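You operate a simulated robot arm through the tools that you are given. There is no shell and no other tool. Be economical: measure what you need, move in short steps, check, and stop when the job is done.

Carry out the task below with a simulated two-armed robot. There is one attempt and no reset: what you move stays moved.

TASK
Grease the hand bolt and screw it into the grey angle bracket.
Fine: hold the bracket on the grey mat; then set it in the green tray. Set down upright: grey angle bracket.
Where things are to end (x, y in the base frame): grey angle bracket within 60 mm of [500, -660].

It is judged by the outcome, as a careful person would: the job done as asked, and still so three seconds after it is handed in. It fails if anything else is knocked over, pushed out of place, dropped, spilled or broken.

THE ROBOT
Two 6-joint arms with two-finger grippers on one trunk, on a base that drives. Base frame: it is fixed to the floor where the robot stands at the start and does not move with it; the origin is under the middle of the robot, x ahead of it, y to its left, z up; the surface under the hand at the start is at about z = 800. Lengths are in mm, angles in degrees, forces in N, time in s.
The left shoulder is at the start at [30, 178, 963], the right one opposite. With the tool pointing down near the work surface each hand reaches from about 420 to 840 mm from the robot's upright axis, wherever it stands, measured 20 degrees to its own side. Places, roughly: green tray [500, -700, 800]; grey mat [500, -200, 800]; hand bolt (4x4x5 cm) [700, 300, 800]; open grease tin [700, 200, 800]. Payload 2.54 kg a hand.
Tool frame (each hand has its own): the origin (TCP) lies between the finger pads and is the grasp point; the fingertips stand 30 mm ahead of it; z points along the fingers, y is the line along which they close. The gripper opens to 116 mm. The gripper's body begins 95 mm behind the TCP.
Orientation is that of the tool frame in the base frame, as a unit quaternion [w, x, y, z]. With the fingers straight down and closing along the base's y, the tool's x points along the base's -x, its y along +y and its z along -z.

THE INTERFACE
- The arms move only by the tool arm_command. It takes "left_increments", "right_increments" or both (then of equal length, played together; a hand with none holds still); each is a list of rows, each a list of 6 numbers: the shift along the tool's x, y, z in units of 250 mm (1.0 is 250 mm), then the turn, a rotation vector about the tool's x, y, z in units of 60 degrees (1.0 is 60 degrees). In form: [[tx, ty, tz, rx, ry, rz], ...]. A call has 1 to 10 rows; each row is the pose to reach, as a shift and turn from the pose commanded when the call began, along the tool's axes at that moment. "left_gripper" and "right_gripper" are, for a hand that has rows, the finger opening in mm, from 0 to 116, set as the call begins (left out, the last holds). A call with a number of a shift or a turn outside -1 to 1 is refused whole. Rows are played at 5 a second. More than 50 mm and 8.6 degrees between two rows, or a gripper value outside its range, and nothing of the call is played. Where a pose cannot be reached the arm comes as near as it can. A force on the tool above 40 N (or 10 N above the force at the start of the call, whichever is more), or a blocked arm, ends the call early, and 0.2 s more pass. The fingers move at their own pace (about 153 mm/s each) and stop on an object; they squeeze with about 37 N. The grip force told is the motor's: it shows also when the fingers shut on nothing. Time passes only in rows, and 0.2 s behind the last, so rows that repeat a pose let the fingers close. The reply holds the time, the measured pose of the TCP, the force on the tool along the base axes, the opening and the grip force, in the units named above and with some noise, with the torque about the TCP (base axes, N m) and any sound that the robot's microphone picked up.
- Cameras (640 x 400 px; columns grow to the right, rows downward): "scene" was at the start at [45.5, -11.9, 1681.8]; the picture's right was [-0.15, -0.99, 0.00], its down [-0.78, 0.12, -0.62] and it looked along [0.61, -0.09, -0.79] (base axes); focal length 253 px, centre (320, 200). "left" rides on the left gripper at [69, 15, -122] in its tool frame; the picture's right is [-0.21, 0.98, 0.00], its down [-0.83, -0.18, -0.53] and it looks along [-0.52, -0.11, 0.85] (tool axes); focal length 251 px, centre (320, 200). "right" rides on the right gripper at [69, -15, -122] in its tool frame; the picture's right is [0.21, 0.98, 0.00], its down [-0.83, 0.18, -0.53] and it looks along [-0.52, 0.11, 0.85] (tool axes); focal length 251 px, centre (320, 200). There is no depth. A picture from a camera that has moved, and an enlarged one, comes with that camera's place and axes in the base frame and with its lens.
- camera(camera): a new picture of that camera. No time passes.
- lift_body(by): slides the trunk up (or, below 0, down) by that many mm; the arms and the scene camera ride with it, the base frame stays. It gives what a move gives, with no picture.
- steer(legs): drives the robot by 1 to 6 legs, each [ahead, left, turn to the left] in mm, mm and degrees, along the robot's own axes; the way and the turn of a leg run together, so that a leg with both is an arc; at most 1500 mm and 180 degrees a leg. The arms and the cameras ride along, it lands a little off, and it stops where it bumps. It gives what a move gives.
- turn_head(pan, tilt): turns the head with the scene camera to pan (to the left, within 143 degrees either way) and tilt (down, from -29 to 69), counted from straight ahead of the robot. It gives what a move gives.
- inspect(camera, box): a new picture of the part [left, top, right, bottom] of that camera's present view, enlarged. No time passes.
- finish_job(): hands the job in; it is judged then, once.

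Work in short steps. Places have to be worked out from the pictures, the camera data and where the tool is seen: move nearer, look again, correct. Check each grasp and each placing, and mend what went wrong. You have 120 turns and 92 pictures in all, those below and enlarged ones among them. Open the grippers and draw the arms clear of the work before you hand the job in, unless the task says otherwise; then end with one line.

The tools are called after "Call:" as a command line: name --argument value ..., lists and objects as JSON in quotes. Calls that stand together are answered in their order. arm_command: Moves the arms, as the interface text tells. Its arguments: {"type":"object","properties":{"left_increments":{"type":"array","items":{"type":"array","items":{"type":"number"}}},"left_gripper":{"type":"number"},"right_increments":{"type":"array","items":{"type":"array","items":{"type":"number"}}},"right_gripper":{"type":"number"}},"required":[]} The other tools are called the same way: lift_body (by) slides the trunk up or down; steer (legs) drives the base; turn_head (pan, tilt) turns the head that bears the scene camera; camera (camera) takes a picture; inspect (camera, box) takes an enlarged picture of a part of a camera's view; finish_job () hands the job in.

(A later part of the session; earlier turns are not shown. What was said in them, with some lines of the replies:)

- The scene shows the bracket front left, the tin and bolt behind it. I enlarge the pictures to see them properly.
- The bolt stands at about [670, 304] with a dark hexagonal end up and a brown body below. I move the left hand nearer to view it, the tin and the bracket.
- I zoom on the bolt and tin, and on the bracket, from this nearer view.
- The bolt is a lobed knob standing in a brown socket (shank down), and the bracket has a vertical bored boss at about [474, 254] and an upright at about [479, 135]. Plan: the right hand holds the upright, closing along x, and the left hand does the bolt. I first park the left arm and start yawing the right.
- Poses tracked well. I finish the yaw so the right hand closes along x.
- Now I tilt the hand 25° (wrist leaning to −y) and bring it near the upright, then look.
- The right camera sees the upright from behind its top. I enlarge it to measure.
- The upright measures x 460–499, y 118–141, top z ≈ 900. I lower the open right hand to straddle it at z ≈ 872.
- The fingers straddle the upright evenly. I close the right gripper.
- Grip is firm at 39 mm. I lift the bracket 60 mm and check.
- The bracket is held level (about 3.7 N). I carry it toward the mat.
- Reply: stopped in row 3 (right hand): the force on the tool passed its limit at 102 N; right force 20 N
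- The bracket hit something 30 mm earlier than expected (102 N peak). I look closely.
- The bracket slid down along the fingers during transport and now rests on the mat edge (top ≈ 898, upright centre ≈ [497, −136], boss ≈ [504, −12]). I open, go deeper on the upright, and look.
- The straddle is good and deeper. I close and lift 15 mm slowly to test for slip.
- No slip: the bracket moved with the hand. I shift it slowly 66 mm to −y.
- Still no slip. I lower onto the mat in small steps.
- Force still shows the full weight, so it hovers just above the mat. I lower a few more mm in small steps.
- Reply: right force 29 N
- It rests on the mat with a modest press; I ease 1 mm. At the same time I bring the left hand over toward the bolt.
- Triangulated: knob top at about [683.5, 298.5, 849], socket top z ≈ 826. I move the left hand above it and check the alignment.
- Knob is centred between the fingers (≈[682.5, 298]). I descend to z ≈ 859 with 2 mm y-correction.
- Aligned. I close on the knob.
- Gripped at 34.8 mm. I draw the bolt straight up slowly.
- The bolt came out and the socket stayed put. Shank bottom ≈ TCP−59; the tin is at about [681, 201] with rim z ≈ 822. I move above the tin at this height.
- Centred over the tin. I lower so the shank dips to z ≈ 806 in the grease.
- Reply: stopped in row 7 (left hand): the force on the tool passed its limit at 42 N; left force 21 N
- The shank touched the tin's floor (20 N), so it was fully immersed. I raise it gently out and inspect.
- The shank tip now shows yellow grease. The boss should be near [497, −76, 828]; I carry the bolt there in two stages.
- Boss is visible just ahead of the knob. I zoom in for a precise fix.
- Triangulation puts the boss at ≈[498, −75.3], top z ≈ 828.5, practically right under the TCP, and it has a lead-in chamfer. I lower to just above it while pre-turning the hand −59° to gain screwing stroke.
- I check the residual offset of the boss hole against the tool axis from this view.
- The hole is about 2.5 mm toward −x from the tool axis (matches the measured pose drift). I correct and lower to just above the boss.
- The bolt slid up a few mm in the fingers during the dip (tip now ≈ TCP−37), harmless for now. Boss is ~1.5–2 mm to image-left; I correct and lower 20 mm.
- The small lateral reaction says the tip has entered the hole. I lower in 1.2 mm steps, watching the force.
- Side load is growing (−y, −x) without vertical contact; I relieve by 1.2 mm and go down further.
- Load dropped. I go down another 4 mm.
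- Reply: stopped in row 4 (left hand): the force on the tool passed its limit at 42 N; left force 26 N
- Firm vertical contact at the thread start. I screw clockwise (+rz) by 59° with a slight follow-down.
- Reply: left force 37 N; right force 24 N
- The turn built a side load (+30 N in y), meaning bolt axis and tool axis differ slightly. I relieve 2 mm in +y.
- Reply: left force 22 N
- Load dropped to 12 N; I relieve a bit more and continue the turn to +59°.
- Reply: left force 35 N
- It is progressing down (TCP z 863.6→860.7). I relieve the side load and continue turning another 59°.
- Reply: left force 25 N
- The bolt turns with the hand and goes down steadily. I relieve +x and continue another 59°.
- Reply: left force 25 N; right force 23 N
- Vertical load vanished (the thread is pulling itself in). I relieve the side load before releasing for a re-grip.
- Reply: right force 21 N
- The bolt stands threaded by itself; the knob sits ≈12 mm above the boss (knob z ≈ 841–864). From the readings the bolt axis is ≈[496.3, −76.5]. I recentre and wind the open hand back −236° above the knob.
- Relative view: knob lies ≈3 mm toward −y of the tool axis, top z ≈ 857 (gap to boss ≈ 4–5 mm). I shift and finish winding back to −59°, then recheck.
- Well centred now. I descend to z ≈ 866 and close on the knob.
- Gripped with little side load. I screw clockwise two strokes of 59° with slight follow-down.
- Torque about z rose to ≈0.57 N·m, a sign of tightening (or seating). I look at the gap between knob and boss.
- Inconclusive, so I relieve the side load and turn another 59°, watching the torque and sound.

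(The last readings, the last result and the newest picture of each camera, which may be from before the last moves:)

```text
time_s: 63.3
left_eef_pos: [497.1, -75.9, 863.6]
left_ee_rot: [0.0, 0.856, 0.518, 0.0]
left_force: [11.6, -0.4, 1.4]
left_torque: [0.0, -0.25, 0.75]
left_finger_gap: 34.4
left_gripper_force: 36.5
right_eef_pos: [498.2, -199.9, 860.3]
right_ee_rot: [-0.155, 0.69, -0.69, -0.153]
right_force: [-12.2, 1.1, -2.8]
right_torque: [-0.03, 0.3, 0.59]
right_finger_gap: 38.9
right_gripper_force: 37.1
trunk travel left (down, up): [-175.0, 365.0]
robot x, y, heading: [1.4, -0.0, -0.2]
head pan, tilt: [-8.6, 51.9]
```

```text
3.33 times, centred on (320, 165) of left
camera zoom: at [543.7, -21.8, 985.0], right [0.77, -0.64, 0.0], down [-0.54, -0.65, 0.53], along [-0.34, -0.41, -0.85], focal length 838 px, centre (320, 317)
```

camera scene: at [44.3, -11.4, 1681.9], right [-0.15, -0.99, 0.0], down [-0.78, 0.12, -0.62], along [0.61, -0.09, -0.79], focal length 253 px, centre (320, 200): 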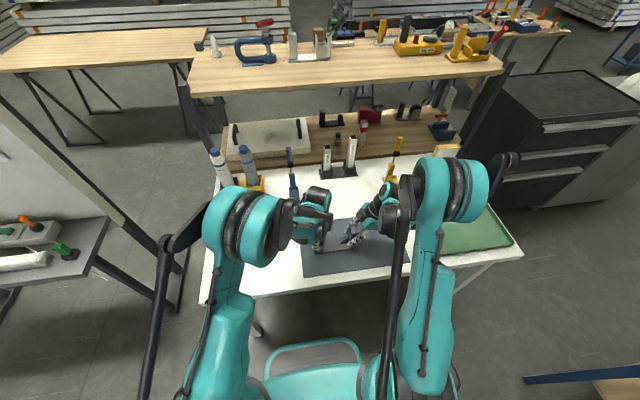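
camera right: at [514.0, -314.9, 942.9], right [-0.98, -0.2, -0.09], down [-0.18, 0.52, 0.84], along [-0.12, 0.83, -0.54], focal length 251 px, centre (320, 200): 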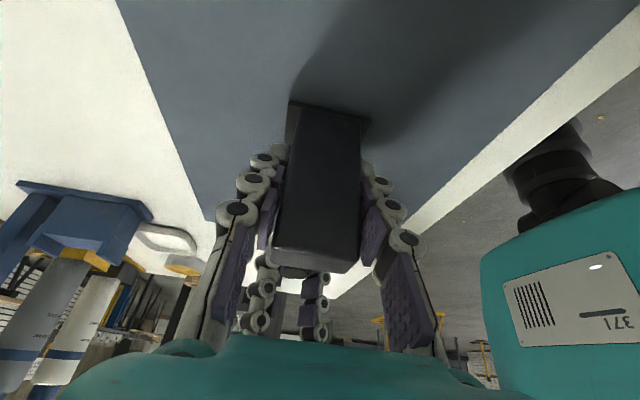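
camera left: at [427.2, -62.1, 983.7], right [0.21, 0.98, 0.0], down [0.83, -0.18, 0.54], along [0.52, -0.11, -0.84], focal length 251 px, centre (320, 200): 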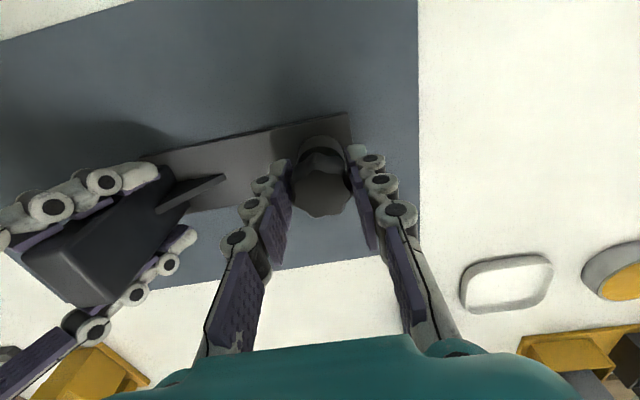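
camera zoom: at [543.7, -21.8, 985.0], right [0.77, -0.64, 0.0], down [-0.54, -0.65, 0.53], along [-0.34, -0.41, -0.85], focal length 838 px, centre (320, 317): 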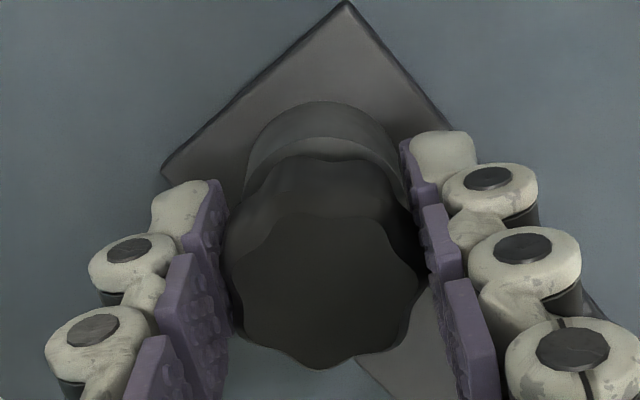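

Torque reached 0.75 N·m and the knob now slips in the fingers, so it is either seated or jammed. I relieve, open, and lift away to see the gap.

Call:
arm_command --left_increments '[[0.002, 0.004, 0, 0, 0, 0], [0.002, 0.004, 0, 0, 0, -0.03], [0.002, 0.004, 0, 0, 0, -0.03]]'

Call:
arm_command --left_increments '[[0, 0, 0, 0, 0, 0], [0, 0, 0, 0, 0, 0], [0, 0, -0.06, 0, 0, 0], [0, 0, -0.14, 0, 0, 0], [0, 0, -0.24, 0, 0, 0], [0, 0, -0.24, 0, 0, 0]]' --left_gripper 70

Call:
inspect --camera "left" --box '[250, 85, 390, 195]'

Call:
inspect --camera "scene" --box '[300, 215, 350, 250]'

```text
time_s: 64.1
left_eef_pos: [497.4, -77.3, 863.9]
left_ee_rot: [0.0, 0.847, 0.531, -0.001]
left_force: [3.3, 0.1, 0.9]
left_torque: [0.03, -0.09, 0.03]
left_finger_gap: 34.5
left_gripper_force: 37.2
right_eef_pos: [499.2, -197.8, 859.8]
right_ee_rot: [-0.154, 0.69, -0.69, -0.154]
right_force: [-1.8, 0.6, -0.4]
right_torque: [0.39, 0.11, 0.27]
right_finger_gap: 39.2
right_gripper_force: 37.0
trunk travel left (down, up): [-175.0, 365.0]
robot x, y, heading: [-2.7, -1.1, -0.1]
head pan, tilt: [-8.6, 51.9]
```

```text
time_s: 65.5
left_eef_pos: [497.5, -77.1, 923.7]
left_ee_rot: [0.001, 0.847, 0.531, 0.001]
left_force: [0.9, -0.3, 0.1]
left_torque: [0.02, 0.01, 0.04]
left_finger_gap: 70.0
left_gripper_force: 0.1
right_eef_pos: [498.4, -200.1, 859.9]
right_ee_rot: [-0.154, 0.691, -0.689, -0.154]
right_force: [-2.0, -0.3, -0.4]
right_torque: [0.07, -0.04, 0.09]
right_finger_gap: 39.3
right_gripper_force: 36.6
trunk travel left (down, up): [-175.0, 365.0]
robot x, y, heading: [-1.8, -4.1, 0.3]
head pan, tilt: [-8.6, 51.9]
```

```text
3.64 times, centred on (320, 140) of left
camera zoom: at [542.1, -21.0, 1045.8], right [0.79, -0.62, 0.0], down [-0.52, -0.67, 0.53], along [-0.33, -0.42, -0.85], focal length 914 px, centre (320, 418)
```

zoom: 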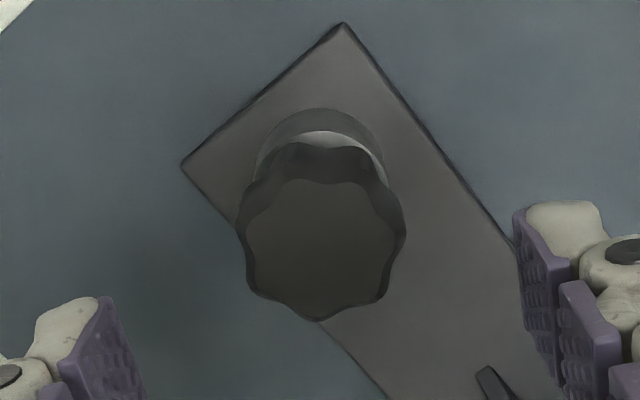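

```text
11.43 times, centred on (325, 232) of scene
camera zoom: at [45.5, -11.8, 1681.8], right [-0.15, -0.99, 0.0], down [-0.78, 0.12, -0.62], along [0.61, -0.09, -0.79], focal length 2889 px, centre (263, -171)
```

zoom: 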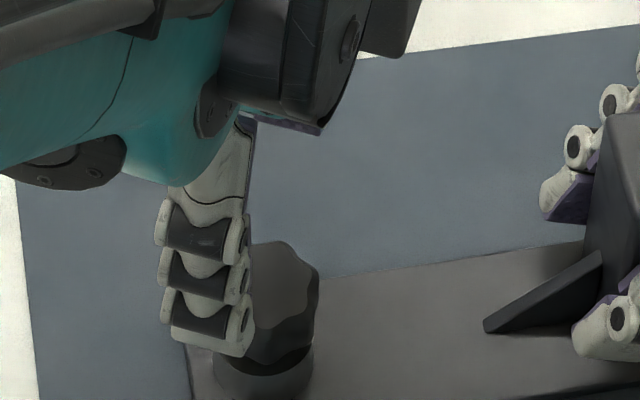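

There seems to be a gap of ≈10 mm left under the knob. I wind the hand back and move it aside to view the gap clearly with the scene camera.

Call:
arm_command --left_increments '[[0.06, 0, -0.02, 0, 0, -0.14], [0.12, 0, -0.04, 0, 0, -0.28], [0.18, 0, -0.06, 0, 0, -0.42], [0.24, 0, -0.06, 0, 0, -0.56], [0.3, 0, -0.06, 0, 0, -0.7], [0.36, 0, -0.06, 0, 0, -0.84], [0.4, 0, -0.06, 0, 0, -0.98]]'

Call:
arm_command --left_increments '[[0, 0, 0, 0, 0, -0.14], [0, 0, 0, 0, 0, -0.28], [0, 0, 0, 0, 0, -0.42], [0, 0, 0, 0, 0, -0.56], [0, 0, 0, 0, 0, -0.7], [0, 0, 0, 0, 0, -0.84], [0, 0, 0, 0, 0, -0.98]]'

Call:
inspect --camera "scene" --box '[310, 220, 350, 250]'

Call:
camera --camera "left"

```text
time_s: 67.1
left_eef_pos: [543.2, 16.5, 939.7]
left_ee_rot: [-0.001, 0.475, 0.88, 0.0]
left_force: [-0.1, 0.8, -0.3]
left_torque: [0.0, 0.02, 0.03]
left_finger_gap: 70.0
left_gripper_force: 0.1
right_eef_pos: [498.7, -199.8, 860.0]
right_ee_rot: [-0.154, 0.691, -0.689, -0.154]
right_force: [-0.2, 0.9, -2.1]
right_torque: [-0.18, 0.0, 0.0]
right_finger_gap: 39.4
right_gripper_force: 37.1
trunk travel left (down, up): [-175.0, 365.0]
robot x, y, heading: [-0.6, -0.4, -0.3]
head pan, tilt: [-8.6, 51.9]
```

```text
time_s: 68.7
left_eef_pos: [542.0, 15.9, 940.2]
left_ee_rot: [0.0, -0.018, 1.0, -0.001]
left_force: [0.1, -0.6, -0.3]
left_torque: [0.0, 0.01, -0.01]
left_finger_gap: 70.0
left_gripper_force: 0.0
right_eef_pos: [499.5, -199.3, 860.1]
right_ee_rot: [-0.154, 0.691, -0.689, -0.155]
right_force: [0.7, 0.3, -1.6]
right_torque: [0.06, -0.04, 0.04]
right_finger_gap: 39.0
right_gripper_force: 36.7
trunk travel left (down, up): [-175.0, 365.0]
robot x, y, heading: [0.5, 1.1, -0.1]
head pan, tilt: [-8.6, 51.9]
```

```text
13.33 times, centred on (330, 235) of scene
camera zoom: at [45.8, -11.6, 1681.8], right [-0.15, -0.99, 0.0], down [-0.78, 0.12, -0.62], along [0.61, -0.09, -0.79], focal length 3371 px, centre (187, -267)
```

zoom: 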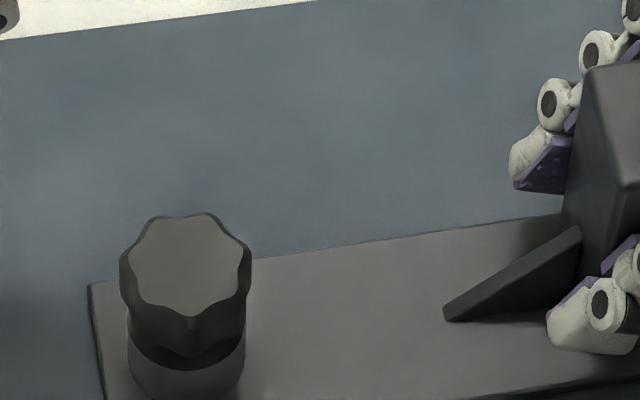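

```text
29 pictures are left
camera left: at [472.4, 27.9, 1060.7], right [0.18, 0.98, 0.0], down [0.83, -0.15, 0.53], along [0.52, -0.1, -0.85], focal length 251 px, centre (320, 200)
```

left: 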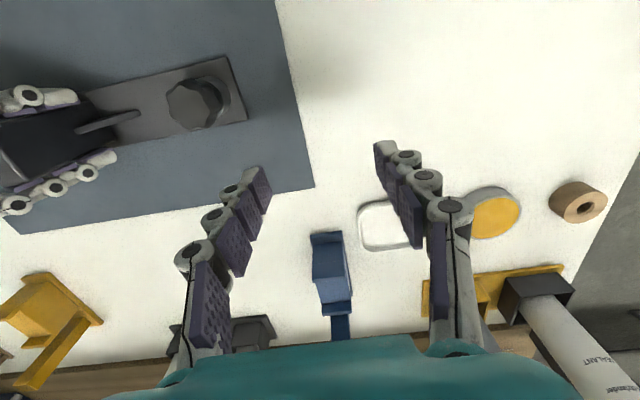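

The knob top is at ≈860, so ≈8–10 mm remain. I return above the bolt, winding back further (to ≈−120°) for a long stroke, and recheck the centring.

Call:
arm_command --left_increments '[[0.028, -0.052, 0, 0, 0, -0.14], [0.056, -0.104, 0, 0, 0, -0.28], [0.084, -0.156, 0, 0, 0, -0.42], [0.112, -0.208, 0, 0, 0, -0.56], [0.14, -0.26, 0.03, 0, 0, -0.7], [0.168, -0.312, 0.06, 0, 0, -0.84], [0.197, -0.364, 0.08, 0, 0, -0.98]]'

Call:
arm_command --left_increments '[[0, 0, 0, 0, 0, -0.14], [0, 0, 0, 0, 0, -0.28], [0, 0, 0, 0, 0, -0.42], [0, 0, 0, 0, 0, -0.56], [0, 0, 0, 0, 0, -0.7], [0, 0, 0, 0, 0, -0.84], [0, 0, 0, 0, 0, -0.98], [0, 0, 0, 0, 0, -0.98]]'

Call:
inspect --camera "left" --box '[240, 85, 400, 205]'

```text
time_s: 70.3
left_eef_pos: [497.1, -79.3, 917.9]
left_ee_rot: [0.0, -0.507, 0.862, 0.0]
left_force: [0.3, 0.6, -0.6]
left_torque: [-0.01, -0.04, 0.04]
left_finger_gap: 70.0
left_gripper_force: 0.0
right_eef_pos: [497.9, -199.5, 860.2]
right_ee_rot: [-0.155, 0.69, -0.69, -0.155]
right_force: [-0.4, -1.9, -0.5]
right_torque: [0.32, 0.0, 0.08]
right_finger_gap: 39.3
right_gripper_force: 37.1
trunk travel left (down, up): [-175.0, 365.0]
robot x, y, heading: [2.6, 3.6, 0.3]
head pan, tilt: [-8.6, 51.9]
```

```text
time_s: 72.1
left_eef_pos: [494.8, -78.1, 917.9]
left_ee_rot: [0.001, 0.864, -0.503, 0.0]
left_force: [-1.0, 0.1, 0.5]
left_torque: [0.01, 0.02, -0.03]
left_finger_gap: 70.3
left_gripper_force: 0.0
right_eef_pos: [497.7, -199.3, 859.5]
right_ee_rot: [-0.154, 0.691, -0.689, -0.155]
right_force: [0.1, 0.0, -0.9]
right_torque: [-0.02, -0.03, 0.01]
right_finger_gap: 39.3
right_gripper_force: 37.3
trunk travel left (down, up): [-175.0, 365.0]
robot x, y, heading: [1.8, -0.0, 0.2]
head pan, tilt: [-8.6, 51.9]
```

```text
3.33 times, centred on (320, 145) of left
camera zoom: at [517.1, -146.1, 1039.9], right [-0.96, -0.3, 0.0], down [-0.25, 0.81, 0.53], along [-0.16, 0.51, -0.85], focal length 838 px, centre (320, 383)
```

zoom: 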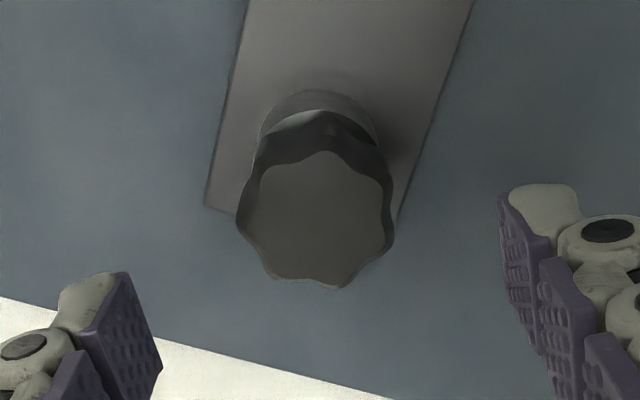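

−120° is reachable. I correct ≈1.5 mm, descend to z ≈ 869, and close.

Call:
arm_command --left_increments '[[0.005, -0.003, 0.04, 0, 0, 0], [0.005, -0.003, 0.1, 0, 0, 0], [0.005, -0.003, 0.16, 0, 0, 0], [0.005, -0.003, 0.196, 0, 0, 0], [0.005, -0.003, 0.196, 0, 0, 0]]'

Call:
arm_command --left_increments '[[0, 0, 0, 0, 0, 0], [0, 0, 0, 0, 0, 0], [0, 0, 0, 0, 0, 0]]' --left_gripper 0

Call:
inspect --camera "left" --box '[260, 105, 380, 225]'

```text
time_s: 73.3
left_eef_pos: [498.1, -77.3, 869.2]
left_ee_rot: [0.001, 0.864, -0.504, 0.0]
left_force: [0.4, -0.8, 0.6]
left_torque: [0.01, 0.02, -0.02]
left_finger_gap: 70.1
left_gripper_force: 0.0
right_eef_pos: [499.3, -199.9, 859.0]
right_ee_rot: [-0.155, 0.691, -0.689, -0.155]
right_force: [-0.6, 1.0, -1.0]
right_torque: [-0.02, -0.03, 0.08]
right_finger_gap: 39.5
right_gripper_force: 37.3
trunk travel left (down, up): [-175.0, 365.0]
robot x, y, heading: [-2.1, 1.7, 0.2]
head pan, tilt: [-8.6, 51.9]
```

```text
time_s: 74.1
left_eef_pos: [497.8, -77.9, 869.0]
left_ee_rot: [0.0, 0.863, -0.505, 0.0]
left_force: [-4.1, -4.4, 2.2]
left_torque: [-0.17, 0.24, -0.02]
left_finger_gap: 34.9
left_gripper_force: 37.0
right_eef_pos: [498.7, -200.2, 860.2]
right_ee_rot: [-0.154, 0.69, -0.69, -0.155]
right_force: [4.1, 4.8, -2.7]
right_torque: [0.01, -0.21, -0.41]
right_finger_gap: 39.2
right_gripper_force: 36.8
trunk travel left (down, up): [-175.0, 365.0]
robot x, y, heading: [-0.6, 2.1, -0.4]
head pan, tilt: [-8.6, 51.9]
```

```text
3.33 times, centred on (320, 165) of left
camera zoom: at [518.7, -145.7, 991.1], right [-0.96, -0.29, 0.0], down [-0.25, 0.81, 0.53], along [-0.16, 0.51, -0.85], focal length 838 px, centre (320, 317)
```

zoom: 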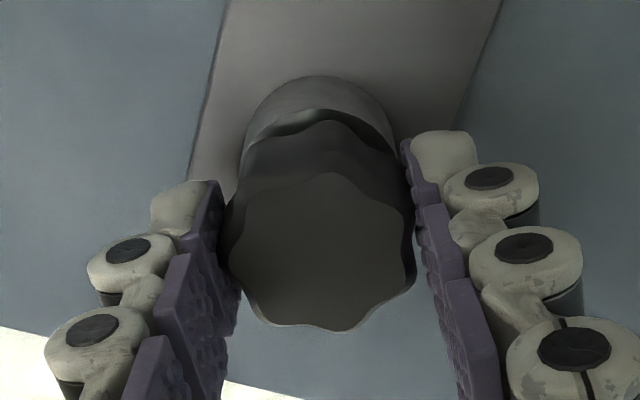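

Gripped. I turn 59° clockwise with a light downward press and compare the knob in the fingers afterwards.

Call:
arm_command --left_increments '[[0.0007, 0.0027, 0.004, 0, 0, 0], [0.0007, 0.0027, 0.006, 0, 0, 0.14], [0.0007, 0.0027, 0.008, 0, 0, 0.28], [0.0007, 0.0027, 0.008, 0, 0, 0.42], [0.0007, 0.0027, 0.009, 0, 0, 0.56], [0.0007, 0.0027, 0.009, 0, 0, 0.7], [0.0007, 0.0027, 0.01, 0, 0, 0.84], [0.0007, 0.0027, 0.01, 0, 0, 0.98], [0.0007, 0.0027, 0.01, 0, 0, 0.98]]'

Call:
inspect --camera "left" --box '[260, 105, 380, 225]'

```text
time_s: 76.1
left_eef_pos: [496.7, -79.9, 867.7]
left_ee_rot: [-0.001, -0.504, 0.863, 0.0]
left_force: [11.2, -0.7, -0.4]
left_torque: [-0.02, -0.29, 0.69]
left_finger_gap: 35.2
left_gripper_force: 37.1
right_eef_pos: [497.6, -200.6, 859.1]
right_ee_rot: [-0.154, 0.691, -0.689, -0.154]
right_force: [-11.5, -0.1, -1.1]
right_torque: [-0.29, 0.42, 0.52]
right_finger_gap: 39.0
right_gripper_force: 37.0
trunk travel left (down, up): [-175.0, 365.0]
robot x, y, heading: [1.2, -1.3, -0.1]
head pan, tilt: [-8.6, 51.9]
```

```text
3.33 times, centred on (320, 165) of left
camera zoom: at [450.4, -132.0, 989.2], right [-0.74, 0.67, 0.0], down [0.56, 0.63, 0.53], along [0.36, 0.4, -0.85], focal length 838 px, centre (320, 317)
```

zoom: 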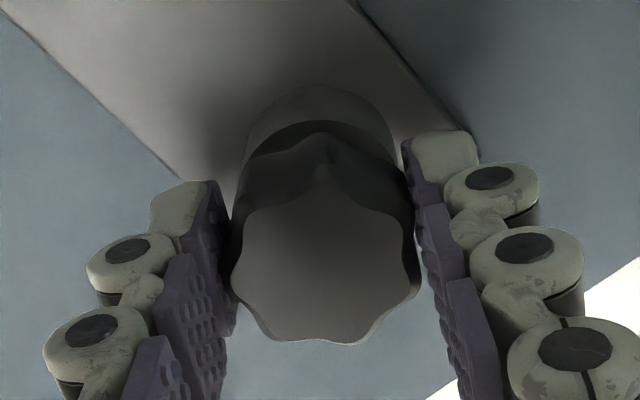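

The knob apparently did not turn that time; torque 0.69 N·m. To tell an end-stop from a jam, I back off 30° counter-clockwise and read the torque, then re-tighten.

Call:
arm_command --left_increments '[[0.003, -0.003, 0, 0, 0, -0.14], [0.003, -0.003, 0, 0, 0, -0.28], [0.003, -0.003, 0, 0, 0, -0.42], [0.003, -0.003, 0, 0, 0, -0.56], [0.003, -0.003, 0, 0, 0, -0.56], [0.003, -0.003, 0, 0, 0, -0.56]]'

Call:
inspect --camera "left" --box '[260, 105, 380, 225]'

```text
time_s: 77.5
left_eef_pos: [498.1, -79.4, 868.7]
left_ee_rot: [0.0, 0.733, -0.68, -0.001]
left_force: [-3.8, 8.7, 0.9]
left_torque: [0.27, 0.13, 0.03]
left_finger_gap: 34.7
left_gripper_force: 36.5
right_eef_pos: [499.4, -200.6, 858.9]
right_ee_rot: [0.155, -0.69, 0.691, 0.154]
right_force: [5.2, -7.1, 4.0]
right_torque: [0.11, -0.22, -0.38]
right_finger_gap: 39.3
right_gripper_force: 36.8
trunk travel left (down, up): [-175.0, 365.0]
robot x, y, heading: [-3.2, 2.6, -0.2]
head pan, tilt: [-8.6, 51.9]
```

```text
3.33 times, centred on (320, 165) of left
camera zoom: at [487.9, -149.8, 989.6], right [-0.99, 0.14, 0.0], down [0.12, 0.84, 0.53], along [0.07, 0.53, -0.85], focal length 838 px, centre (320, 317)
```

zoom: 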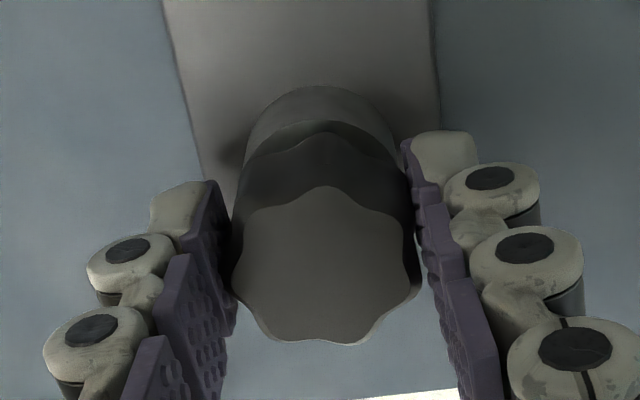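

Counter-clockwise it turned freely (0.03 N·m), so clockwise had hit an end stop: it was tight. I re-tighten by 42° and read the torque.

Call:
arm_command --left_increments '[[0, 0.003, 0, 0, 0, 0.14], [0, 0.003, 0, 0, 0, 0.28], [0, 0.003, 0, 0, 0, 0.42], [0, 0.003, 0, 0, 0, 0.5], [0, 0.003, 0, 0, 0, 0.5]]'

Call:
arm_command --left_increments '[[0, 0, 0, 0, 0, 0.14], [0, 0, 0, 0, 0, 0.24], [0, 0, 0, 0, 0, 0.24]]'

```text
time_s: 78.7
left_eef_pos: [495.3, -79.6, 868.1]
left_ee_rot: [0.001, -0.531, 0.847, 0.001]
left_force: [2.7, 9.7, 3.3]
left_torque: [0.3, -0.07, -0.02]
left_finger_gap: 35.2
left_gripper_force: 37.0
right_eef_pos: [498.6, -200.3, 859.8]
right_ee_rot: [-0.154, 0.691, -0.689, -0.154]
right_force: [1.1, -9.6, 4.4]
right_torque: [-0.54, -0.09, 0.21]
right_finger_gap: 39.5
right_gripper_force: 37.0
trunk travel left (down, up): [-175.0, 365.0]
robot x, y, heading: [-2.5, -3.3, 0.1]
head pan, tilt: [-8.6, 51.9]
```

```text
time_s: 79.5
left_eef_pos: [495.3, -81.2, 866.8]
left_ee_rot: [-0.001, -0.42, 0.907, -0.001]
left_force: [-3.0, -0.7, 5.3]
left_torque: [0.03, 0.09, 0.37]
left_finger_gap: 34.9
left_gripper_force: 37.4
right_eef_pos: [497.0, -199.2, 861.4]
right_ee_rot: [-0.155, 0.691, -0.689, -0.155]
right_force: [1.0, 1.3, -4.5]
right_torque: [-0.04, 0.01, -0.5]
right_finger_gap: 39.0
right_gripper_force: 36.9
trunk travel left (down, up): [-175.0, 365.0]
robot x, y, heading: [2.5, 2.7, 0.1]
head pan, tilt: [-8.6, 51.9]
```

Free for the first 30° and then torque builds at the same angle again: a true end stop, with the bolt moving axially with the turn. I give a final tightening of 25°.

Call:
arm_command --left_increments '[[0, 0, 0, 0, 0, 0.14], [0, 0, 0, 0, 0, 0.28], [0, 0, 0, 0, 0, 0.42], [0, 0, 0, 0, 0, 0.42]]'

Call:
arm_command --left_increments '[[0, 0, 0, 0, 0, 0], [0, 0, 0, 0, 0, 0], [0, 0, -0.06, 0, 0, 0], [0, 0, -0.16, 0, 0, 0], [0, 0, -0.3, 0, 0, 0], [0, 0, -0.4, 0, 0, 0], [0, 0, -0.4, 0, 0, 0]]' --left_gripper 70

Call:
inspect --camera "left" --box '[240, 60, 400, 180]'

```text
time_s: 80.5
left_eef_pos: [495.7, -80.1, 867.9]
left_ee_rot: [0.0, -0.213, 0.977, -0.001]
left_force: [-1.1, 0.9, -0.9]
left_torque: [0.05, 0.05, 0.48]
left_finger_gap: 34.7
left_gripper_force: 37.1
right_eef_pos: [499.2, -200.6, 861.1]
right_ee_rot: [-0.155, 0.691, -0.689, -0.154]
right_force: [0.0, -1.0, 2.2]
right_torque: [0.08, 0.0, -0.46]
right_finger_gap: 39.3
right_gripper_force: 36.6
trunk travel left (down, up): [-175.0, 365.0]
robot x, y, heading: [3.1, 1.1, -0.0]
head pan, tilt: [-8.6, 51.9]
```

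```text
time_s: 82.1
left_eef_pos: [493.0, -77.5, 967.1]
left_ee_rot: [0.0, -0.214, 0.977, 0.0]
left_force: [-0.6, -0.8, 0.1]
left_torque: [0.0, 0.03, 0.02]
left_finger_gap: 69.9
left_gripper_force: 0.0
right_eef_pos: [498.8, -199.3, 858.5]
right_ee_rot: [-0.154, 0.691, -0.689, -0.155]
right_force: [-0.1, 0.0, 2.1]
right_torque: [0.09, -0.05, -0.11]
right_finger_gap: 38.9
right_gripper_force: 37.1
trunk travel left (down, up): [-175.0, 365.0]
robot x, y, heading: [-2.7, -0.2, -0.1]
head pan, tilt: [-8.6, 51.9]
```

```text
3.33 times, centred on (320, 120) of left
camera zoom: at [425.0, -93.1, 1088.3], right [-0.21, 0.98, 0.0], down [0.83, 0.18, 0.53], along [0.52, 0.11, -0.85], focal length 838 px, centre (320, 467)
```

zoom: 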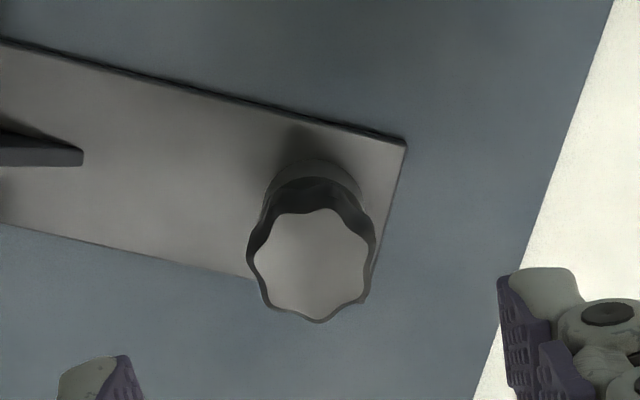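

A gap is visible but unclear. I reorient the left hand (empty) on the +y side to view the joint from the side.

Call:
arm_command --left_increments '[[-0.027, 0.051, 0.012, 0, 0, 0.14], [-0.053, 0.102, 0.023, 0, 0, 0.28], [-0.079, 0.153, 0.034, 0, 0, 0.42], [-0.105, 0.204, 0.046, 0, 0, 0.56], [-0.132, 0.255, 0.057, 0, 0, 0.7], [-0.158, 0.305, 0.069, 0, 0, 0.84], [-0.184, 0.356, 0.08, 0, 0, 0.98]]'

Call:
arm_command --left_increments '[[0, 0, 0, 0, 0, 0.14], [0, 0, 0, 0, 0, 0.28], [0, 0, 0, 0, 0, 0.42], [0, 0, 0, 0, 0, 0.56], [0, 0, 0, 0, 0, 0.7], [0, 0, 0, 0, 0, 0.84], [0, 0, 0, 0, 0, 0.95]]'

Call:
arm_command --left_increments '[[-0.02, 0, 0.045, 0, -0.125, 0], [-0.045, 0, 0.09, 0, -0.25, 0], [-0.07, 0, 0.14, 0, -0.375, 0], [-0.092, 0, 0.188, 0, -0.5, 0], [-0.092, 0, 0.188, 0, -0.5, 0]]'

Call:
camera --camera "left"

```text
time_s: 83.7
left_eef_pos: [501.9, 21.3, 949.1]
left_ee_rot: [-0.001, 0.294, 0.956, 0.0]
left_force: [0.0, 0.7, 0.5]
left_torque: [-0.01, 0.02, 0.02]
left_finger_gap: 69.7
left_gripper_force: 0.1
right_eef_pos: [499.7, -198.9, 860.3]
right_ee_rot: [-0.154, 0.691, -0.689, -0.155]
right_force: [-1.0, 2.2, 0.5]
right_torque: [-0.19, 0.11, -0.02]
right_finger_gap: 39.3
right_gripper_force: 37.1
trunk travel left (down, up): [-175.0, 365.0]
robot x, y, heading: [-1.1, 1.5, 0.1]
head pan, tilt: [-8.6, 51.9]
```

```text
time_s: 85.3
left_eef_pos: [500.0, 19.6, 947.8]
left_ee_rot: [0.0, 0.715, 0.699, 0.0]
left_force: [0.3, -0.5, 0.0]
left_torque: [-0.01, -0.01, 0.02]
left_finger_gap: 70.1
left_gripper_force: 0.1
right_eef_pos: [498.8, -198.5, 860.6]
right_ee_rot: [-0.154, 0.691, -0.69, -0.154]
right_force: [0.0, 1.0, 1.2]
right_torque: [0.03, 0.02, -0.05]
right_finger_gap: 39.3
right_gripper_force: 37.0
trunk travel left (down, up): [-175.0, 365.0]
robot x, y, heading: [0.4, 2.1, -0.1]
head pan, tilt: [-8.6, 51.9]
```

```text
time_s: 86.5
left_eef_pos: [499.4, -3.0, 901.6]
left_ee_rot: [0.181, 0.69, 0.675, -0.186]
left_force: [0.5, -0.7, 1.3]
left_torque: [-0.02, 0.02, 0.02]
left_finger_gap: 70.0
left_gripper_force: 0.2
right_eef_pos: [498.4, -200.5, 859.5]
right_ee_rot: [-0.155, 0.691, -0.689, -0.155]
right_force: [-0.5, -1.2, 2.0]
right_torque: [-0.01, 0.02, -0.04]
right_finger_gap: 39.1
right_gripper_force: 36.6
trunk travel left (down, up): [-175.0, 365.0]
robot x, y, heading: [0.1, 1.1, -0.0]
head pan, tilt: [-8.6, 51.9]
```

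```text
23 pictures are left
camera left: at [517.5, 117.2, 971.6], right [0.97, -0.21, 0.11], down [-0.19, -0.44, 0.88], along [-0.13, -0.87, -0.47], focal length 251 px, centre (320, 200)
```

left: 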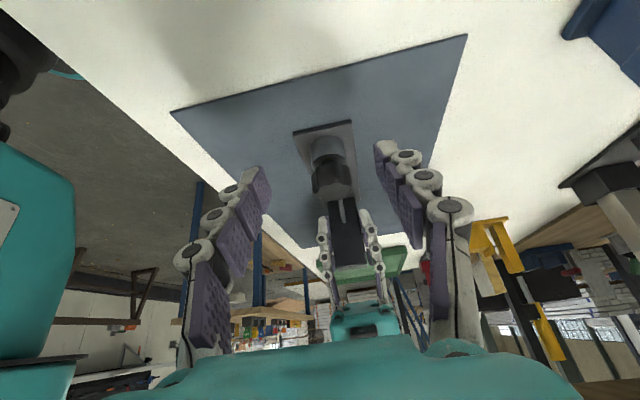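

Call:
inspect --camera "left" --box '[285, 115, 365, 215]'

```text
4.00 times, centred on (325, 165) of left
camera zoom: at [517.5, 117.2, 971.6], right [0.97, -0.21, 0.11], down [-0.19, -0.44, 0.88], along [-0.13, -0.87, -0.47], focal length 1006 px, centre (300, 340)
```

zoom: 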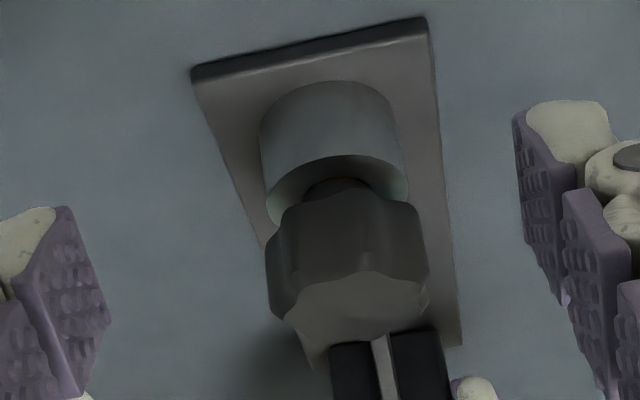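

Now it is clear: the bolt stands straight in the boss, bottomed in the blind bore (about 18 mm engaged, some grease showing), tight at the end stop with the remaining shank exposed. I retract the left arm and slowly lift the bracket 70 mm with the right.

Call:
arm_command --left_increments '[[0.03, -0.03, -0.12, 0, 0, 0], [0.07, -0.06, -0.25, 0, 0, 0], [0.12, -0.1, -0.4, 0, 0, 0], [0.17, -0.14, -0.55, 0, 0, 0], [0.22, -0.18, -0.7, 0, 0, 0], [0.25, -0.21, -0.83, 0, 0, 0], [0.284, -0.24, -0.949, 0, 0, 0]]'

Call:
arm_command --right_increments '[[-0.008, 0, -0.018, 0, 0, 0], [-0.02, 0, -0.043, 0, 0, 0], [-0.035, 0, -0.075, 0, 0, 0], [-0.052, 0, -0.112, 0, 0, 0], [-0.069, 0, -0.148, 0, 0, 0], [-0.086, 0, -0.184, 0, 0, 0], [-0.103, 0, -0.22, 0, 0, 0], [-0.118, 0, -0.253, 0, 0, 0], [-0.118, 0, -0.253, 0, 0, 0]]'

Call:
camera --camera "scene"

Call:
camera --camera "right"

```text
time_s: 88.1
left_eef_pos: [443.3, 178.5, 1071.7]
left_ee_rot: [0.181, 0.69, 0.676, -0.186]
left_force: [0.3, 0.4, -0.5]
left_torque: [-0.02, 0.02, 0.03]
left_finger_gap: 70.0
left_gripper_force: 0.1
right_eef_pos: [498.9, -200.0, 860.0]
right_ee_rot: [-0.155, 0.691, -0.689, -0.154]
right_force: [-2.1, 0.3, 2.0]
right_torque: [-0.24, -0.03, -0.02]
right_finger_gap: 39.1
right_gripper_force: 37.0
trunk travel left (down, up): [-175.0, 365.0]
robot x, y, heading: [-3.4, 0.9, 0.2]
head pan, tilt: [-8.6, 51.9]
```

```text
time_s: 90.1
left_eef_pos: [444.3, 179.1, 1070.0]
left_ee_rot: [0.181, 0.689, 0.677, -0.185]
left_force: [0.1, -0.7, -0.5]
left_torque: [0.0, -0.01, 0.03]
left_finger_gap: 69.9
left_gripper_force: 0.0
right_eef_pos: [499.4, -200.2, 927.6]
right_ee_rot: [-0.154, 0.691, -0.689, -0.155]
right_force: [1.2, -0.5, -5.0]
right_torque: [-0.22, -0.01, -0.02]
right_finger_gap: 39.3
right_gripper_force: 37.3
trunk travel left (down, up): [-175.0, 365.0]
robot x, y, heading: [1.8, -3.1, -0.0]
head pan, tilt: [-8.6, 51.9]
```

```text
21 pictures are left
camera scene: at [46.2, -11.8, 1681.8], right [-0.15, -0.99, 0.0], down [-0.78, 0.12, -0.62], along [0.61, -0.09, -0.79], focal length 253 px, centre (320, 200)
```

scene: 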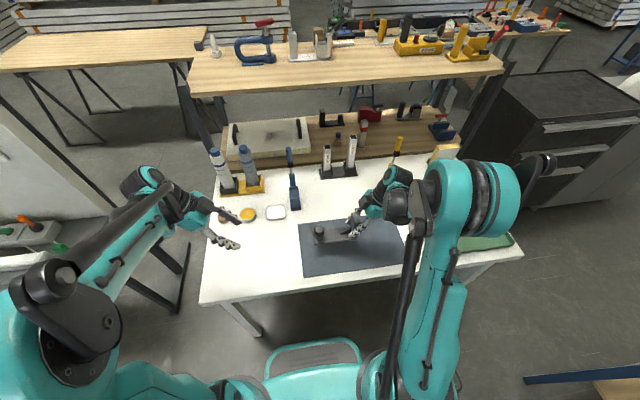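

```text
20 pictures are left
camera right: at [514.9, -314.3, 1010.7], right [-0.98, -0.2, -0.09], down [-0.18, 0.52, 0.83], along [-0.12, 0.83, -0.54], focal length 251 px, centre (320, 200)
```

right: 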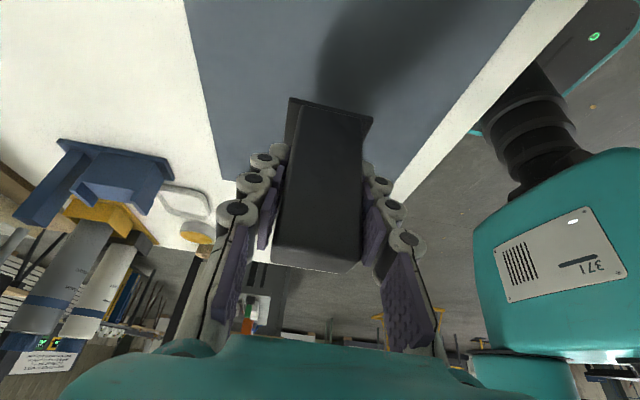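

Bracket and bolt (5 N) are held without slip. I test the base with a small sideways drive of 60 mm to the right.

Call:
steer --legs '[[0, -60, 0]]'

Call:
camera --camera "right"

```text
time_s: 91.1
left_eef_pos: [443.7, 116.5, 1069.4]
left_ee_rot: [0.181, 0.689, 0.677, -0.184]
left_force: [-0.2, -1.2, -0.1]
left_torque: [0.06, -0.01, 0.0]
left_finger_gap: 70.0
left_gripper_force: 0.1
right_eef_pos: [499.4, -260.7, 927.1]
right_ee_rot: [0.154, -0.69, 0.69, 0.156]
right_force: [-0.5, -1.2, -4.7]
right_torque: [-0.11, 0.02, -0.04]
right_finger_gap: 39.2
right_gripper_force: 36.6
trunk travel left (down, up): [-175.0, 365.0]
robot x, y, heading: [3.4, -60.0, 0.2]
head pan, tilt: [-8.6, 51.9]
```

```text
19 pictures are left
camera right: at [515.2, -376.0, 1010.1], right [-0.98, -0.2, -0.09], down [-0.18, 0.52, 0.84], along [-0.12, 0.83, -0.54], focal length 251 px, centre (320, 200)
```

right: 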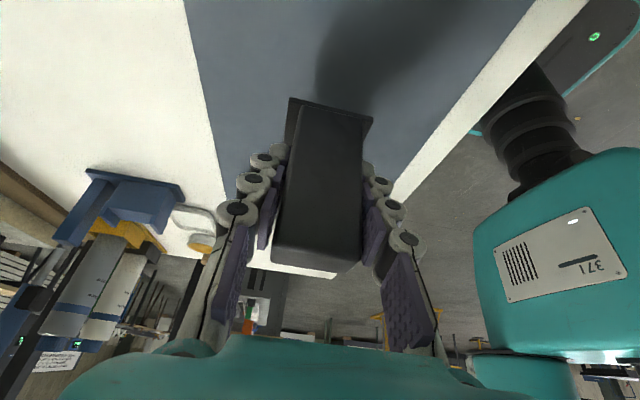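

No slip. I drive the remaining ≈470 mm to the right in two legs.

Call:
steer --legs '[[0, -240, 0], [0, -232, 0]]'

Call:
camera --camera "right"

Call:
camera --camera "scene"

```text
time_s: 94.2
left_eef_pos: [445.7, -362.3, 1071.3]
left_ee_rot: [0.181, 0.687, 0.679, -0.184]
left_force: [0.4, -1.1, -0.5]
left_torque: [0.04, 0.02, -0.02]
left_finger_gap: 70.3
left_gripper_force: 0.1
right_eef_pos: [502.4, -739.1, 926.7]
right_ee_rot: [-0.154, 0.692, -0.687, -0.156]
right_force: [-0.4, -0.5, -4.4]
right_torque: [-0.18, -0.01, 0.0]
right_finger_gap: 39.2
right_gripper_force: 36.6
trunk travel left (down, up): [-175.0, 365.0]
robot x, y, heading: [3.0, -542.6, 0.1]
head pan, tilt: [-8.6, 51.9]
```

```text
18 pictures are left
camera right: at [519.5, -854.1, 1010.4], right [-0.98, -0.2, -0.09], down [-0.19, 0.52, 0.84], along [-0.12, 0.83, -0.54], focal length 251 px, centre (320, 200)
```

right: 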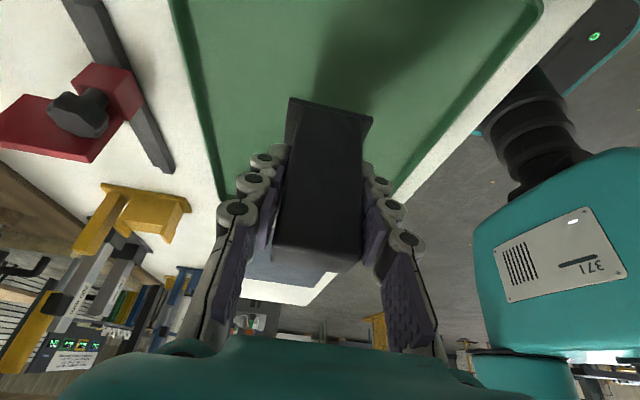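

```text
17 pictures are left
camera scene: at [48.7, -555.3, 1681.8], right [-0.14, -0.99, 0.0], down [-0.78, 0.11, -0.62], along [0.61, -0.09, -0.79], focal length 253 px, centre (320, 200)
```

scene: 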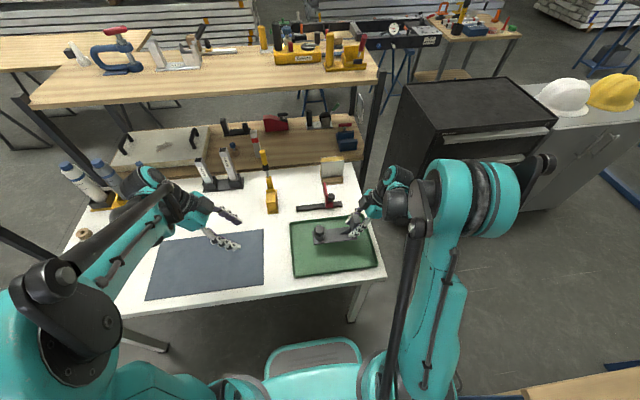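

The bracket is held over the tray. I shift 22 mm to +y to centre it about the target and lower slowly to ≈8 mm above the floor.

Call:
arm_command --right_increments '[[0.0024, 0, 0.031, 0, 0, 0], [0.005, 0, 0.062, 0, 0, 0], [0.0073, 0, 0.093, 0, 0, 0], [0.0098, 0, 0.124, 0, 0, 0], [0.012, 0, 0.154, 0, 0, 0], [0.0146, 0, 0.185, 0, 0, 0], [0.017, 0, 0.216, 0, 0, 0], [0.0195, 0, 0.24, 0, 0, 0], [0.0195, 0, 0.24, 0, 0, 0]]'

Call:
inspect --camera "scene" --box '[280, 195, 400, 285]'

```text
time_s: 96.2
left_eef_pos: [446.1, -362.0, 1069.9]
left_ee_rot: [0.182, 0.687, 0.679, -0.184]
left_force: [-0.3, 0.2, 0.8]
left_torque: [0.0, -0.02, 0.0]
left_finger_gap: 70.2
left_gripper_force: 0.0
right_eef_pos: [503.0, -716.5, 872.0]
right_ee_rot: [-0.153, 0.693, -0.687, -0.155]
right_force: [-0.5, 0.4, -3.9]
right_torque: [-0.22, 0.0, 0.0]
right_finger_gap: 39.3
right_gripper_force: 37.2
trunk travel left (down, up): [-175.0, 365.0]
robot x, y, heading: [0.7, -540.2, 0.3]
head pan, tilt: [-8.6, 51.9]
```

```text
4.44 times, centred on (340, 240) of scene
camera zoom: at [48.7, -553.6, 1681.8], right [-0.14, -0.99, 0.0], down [-0.78, 0.11, -0.62], along [0.61, -0.09, -0.79], focal length 1124 px, centre (231, 22)
```

zoom: 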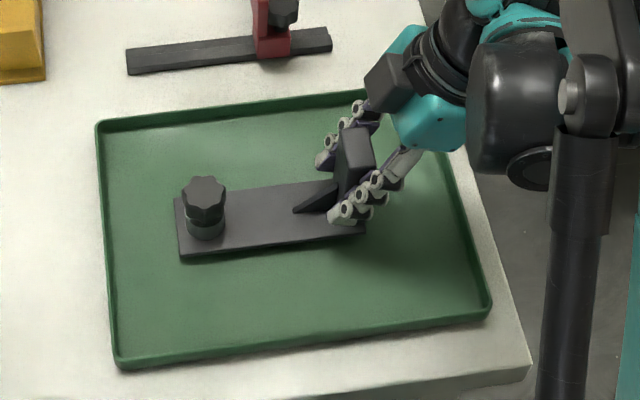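

Plate centre ≈ [502, −654], nicely inside. I lower in small steps to contact.

Call:
arm_command --right_increments '[[0.0025, 0, 0.0054, 0, 0, 0], [0.005, 0, 0.0108, 0, 0, 0], [0.0075, 0, 0.016, 0, 0, 0], [0.01, 0, 0.0215, 0, 0, 0], [0.0125, 0, 0.027, 0, 0, 0], [0.0125, 0, 0.027, 0, 0, 0]]'

```text
time_s: 97.7
left_eef_pos: [445.3, -361.9, 1070.5]
left_ee_rot: [0.182, 0.686, 0.68, -0.183]
left_force: [0.5, -0.1, 0.1]
left_torque: [0.0, 0.03, -0.01]
left_finger_gap: 70.1
left_gripper_force: 0.1
right_eef_pos: [501.7, -716.7, 864.3]
right_ee_rot: [-0.153, 0.693, -0.687, -0.155]
right_force: [0.9, -0.1, -3.4]
right_torque: [-0.19, -0.01, 0.0]
right_finger_gap: 39.2
right_gripper_force: 37.1
trunk travel left (down, up): [-175.0, 365.0]
robot x, y, heading: [-0.5, -540.7, 0.4]
head pan, tilt: [-8.6, 51.9]
```

Call:
arm_command --right_increments '[[0.0017, 0, 0.0036, 0, 0, 0], [0.0034, 0, 0.0072, 0, 0, 0], [0.0051, 0, 0.0108, 0, 0, 0], [0.0051, 0, 0.0108, 0, 0, 0]]'

```text
time_s: 98.7
left_eef_pos: [444.2, -361.9, 1070.5]
left_ee_rot: [0.182, 0.687, 0.679, -0.184]
left_force: [0.7, -0.1, 0.9]
left_torque: [0.01, 0.0, -0.02]
left_finger_gap: 70.0
left_gripper_force: 0.0
right_eef_pos: [502.3, -716.6, 861.1]
right_ee_rot: [-0.153, 0.693, -0.687, -0.155]
right_force: [-0.3, 0.6, 3.8]
right_torque: [0.98, 0.21, 0.03]
right_finger_gap: 39.4
right_gripper_force: 37.0
trunk travel left (down, up): [-175.0, 365.0]
robot x, y, heading: [5.6, -542.2, 0.3]
head pan, tilt: [-8.6, 51.9]
```

It touches down (weight taken, slight press). I lower 0.7 mm more and open the gripper, then withdraw along the fingers.

Call:
arm_command --right_increments '[[0.001, 0, 0.0025, 0, 0, 0], [0.001, 0, 0.0025, 0, 0, 0]]'

Call:
arm_command --right_increments '[[0, 0, 0, 0, 0, 0], [0, 0, 0, 0, 0, 0], [0, 0, -0.04, 0, 0, 0], [0, 0, -0.14, 0, 0, 0], [0, 0, -0.3, 0, 0, 0], [0, 0, -0.48, 0, 0, 0], [0, 0, -0.66, 0, 0, 0], [0, 0, -0.8, 0, 0, 0]]' --right_gripper 90

Call:
camera --camera "scene"

Call:
inspect --camera "scene" --box '[280, 195, 400, 285]'

```text
time_s: 99.2
left_eef_pos: [444.5, -361.2, 1071.2]
left_ee_rot: [0.182, 0.688, 0.678, -0.185]
left_force: [-0.7, -0.8, 0.5]
left_torque: [0.01, -0.01, -0.04]
left_finger_gap: 69.9
left_gripper_force: 0.0
right_eef_pos: [502.4, -717.0, 861.1]
right_ee_rot: [-0.153, 0.693, -0.687, -0.155]
right_force: [-0.7, 0.4, 9.2]
right_torque: [0.8, 0.13, -0.06]
right_finger_gap: 39.0
right_gripper_force: 37.1
trunk travel left (down, up): [-175.0, 365.0]
robot x, y, heading: [3.2, -542.9, 0.4]
head pan, tilt: [-8.6, 51.9]
```

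```text
time_s: 101.0
left_eef_pos: [445.4, -362.6, 1069.4]
left_ee_rot: [0.181, 0.687, 0.679, -0.184]
left_force: [0.0, 0.6, -0.2]
left_torque: [0.01, 0.0, -0.01]
left_finger_gap: 69.8
left_gripper_force: 0.1
right_eef_pos: [503.9, -801.6, 1041.8]
right_ee_rot: [-0.153, 0.693, -0.688, -0.154]
right_force: [0.3, 0.2, -0.1]
right_torque: [0.01, -0.02, -0.01]
right_finger_gap: 90.4
right_gripper_force: 0.1
trunk travel left (down, up): [-175.0, 365.0]
robot x, y, heading: [3.7, -542.5, 0.3]
head pan, tilt: [-8.6, 51.9]
```

```text
15 pictures are left
camera scene: at [47.7, -553.6, 1681.8], right [-0.14, -0.99, 0.0], down [-0.78, 0.11, -0.62], along [0.61, -0.09, -0.79], focal length 253 px, centre (320, 200)
```

scene: 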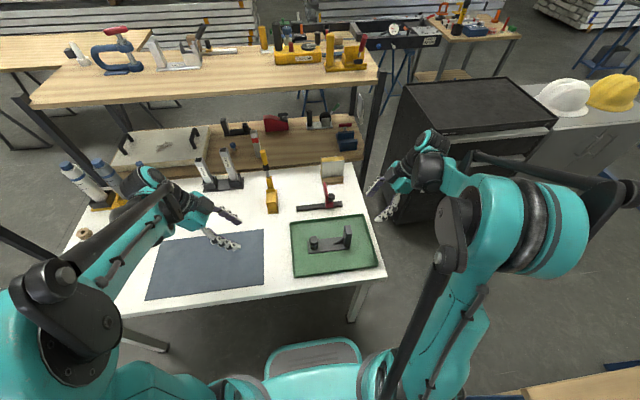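

```text
4.44 times, centred on (340, 240) of scene
camera zoom: at [47.7, -553.6, 1681.8], right [-0.14, -0.99, 0.0], down [-0.78, 0.11, -0.62], along [0.61, -0.09, -0.79], focal length 1124 px, centre (231, 22)
```

zoom: 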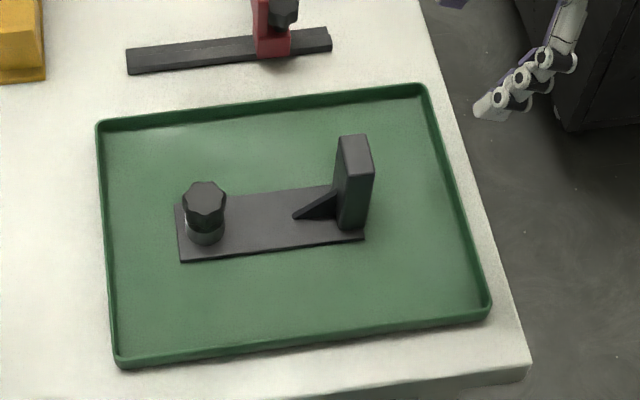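

The bracket stands upright in the tray with the bolt tight in it. Its plate centre is ≈[502, −654], both grippers are open and clear, and nothing else has moved. I hand in the job.

Call:
finish_job

```text
The job is handed in.
```

I greased the hand bolt, screwed it into the grey bracket until it stopped turning, and set the bracket upright in the green tray at about [502, -654]. About 10 mm of shank still shows under the knob. I took this to mean the bolt had bottomed in a blind hole, because it turned back freely but stopped at the same point each time I tightened it. On the way to the mat the bracket slipped in the gripper and bumped down at the mat's edge; it was not dropped or knocked over, and I re-gripped it.
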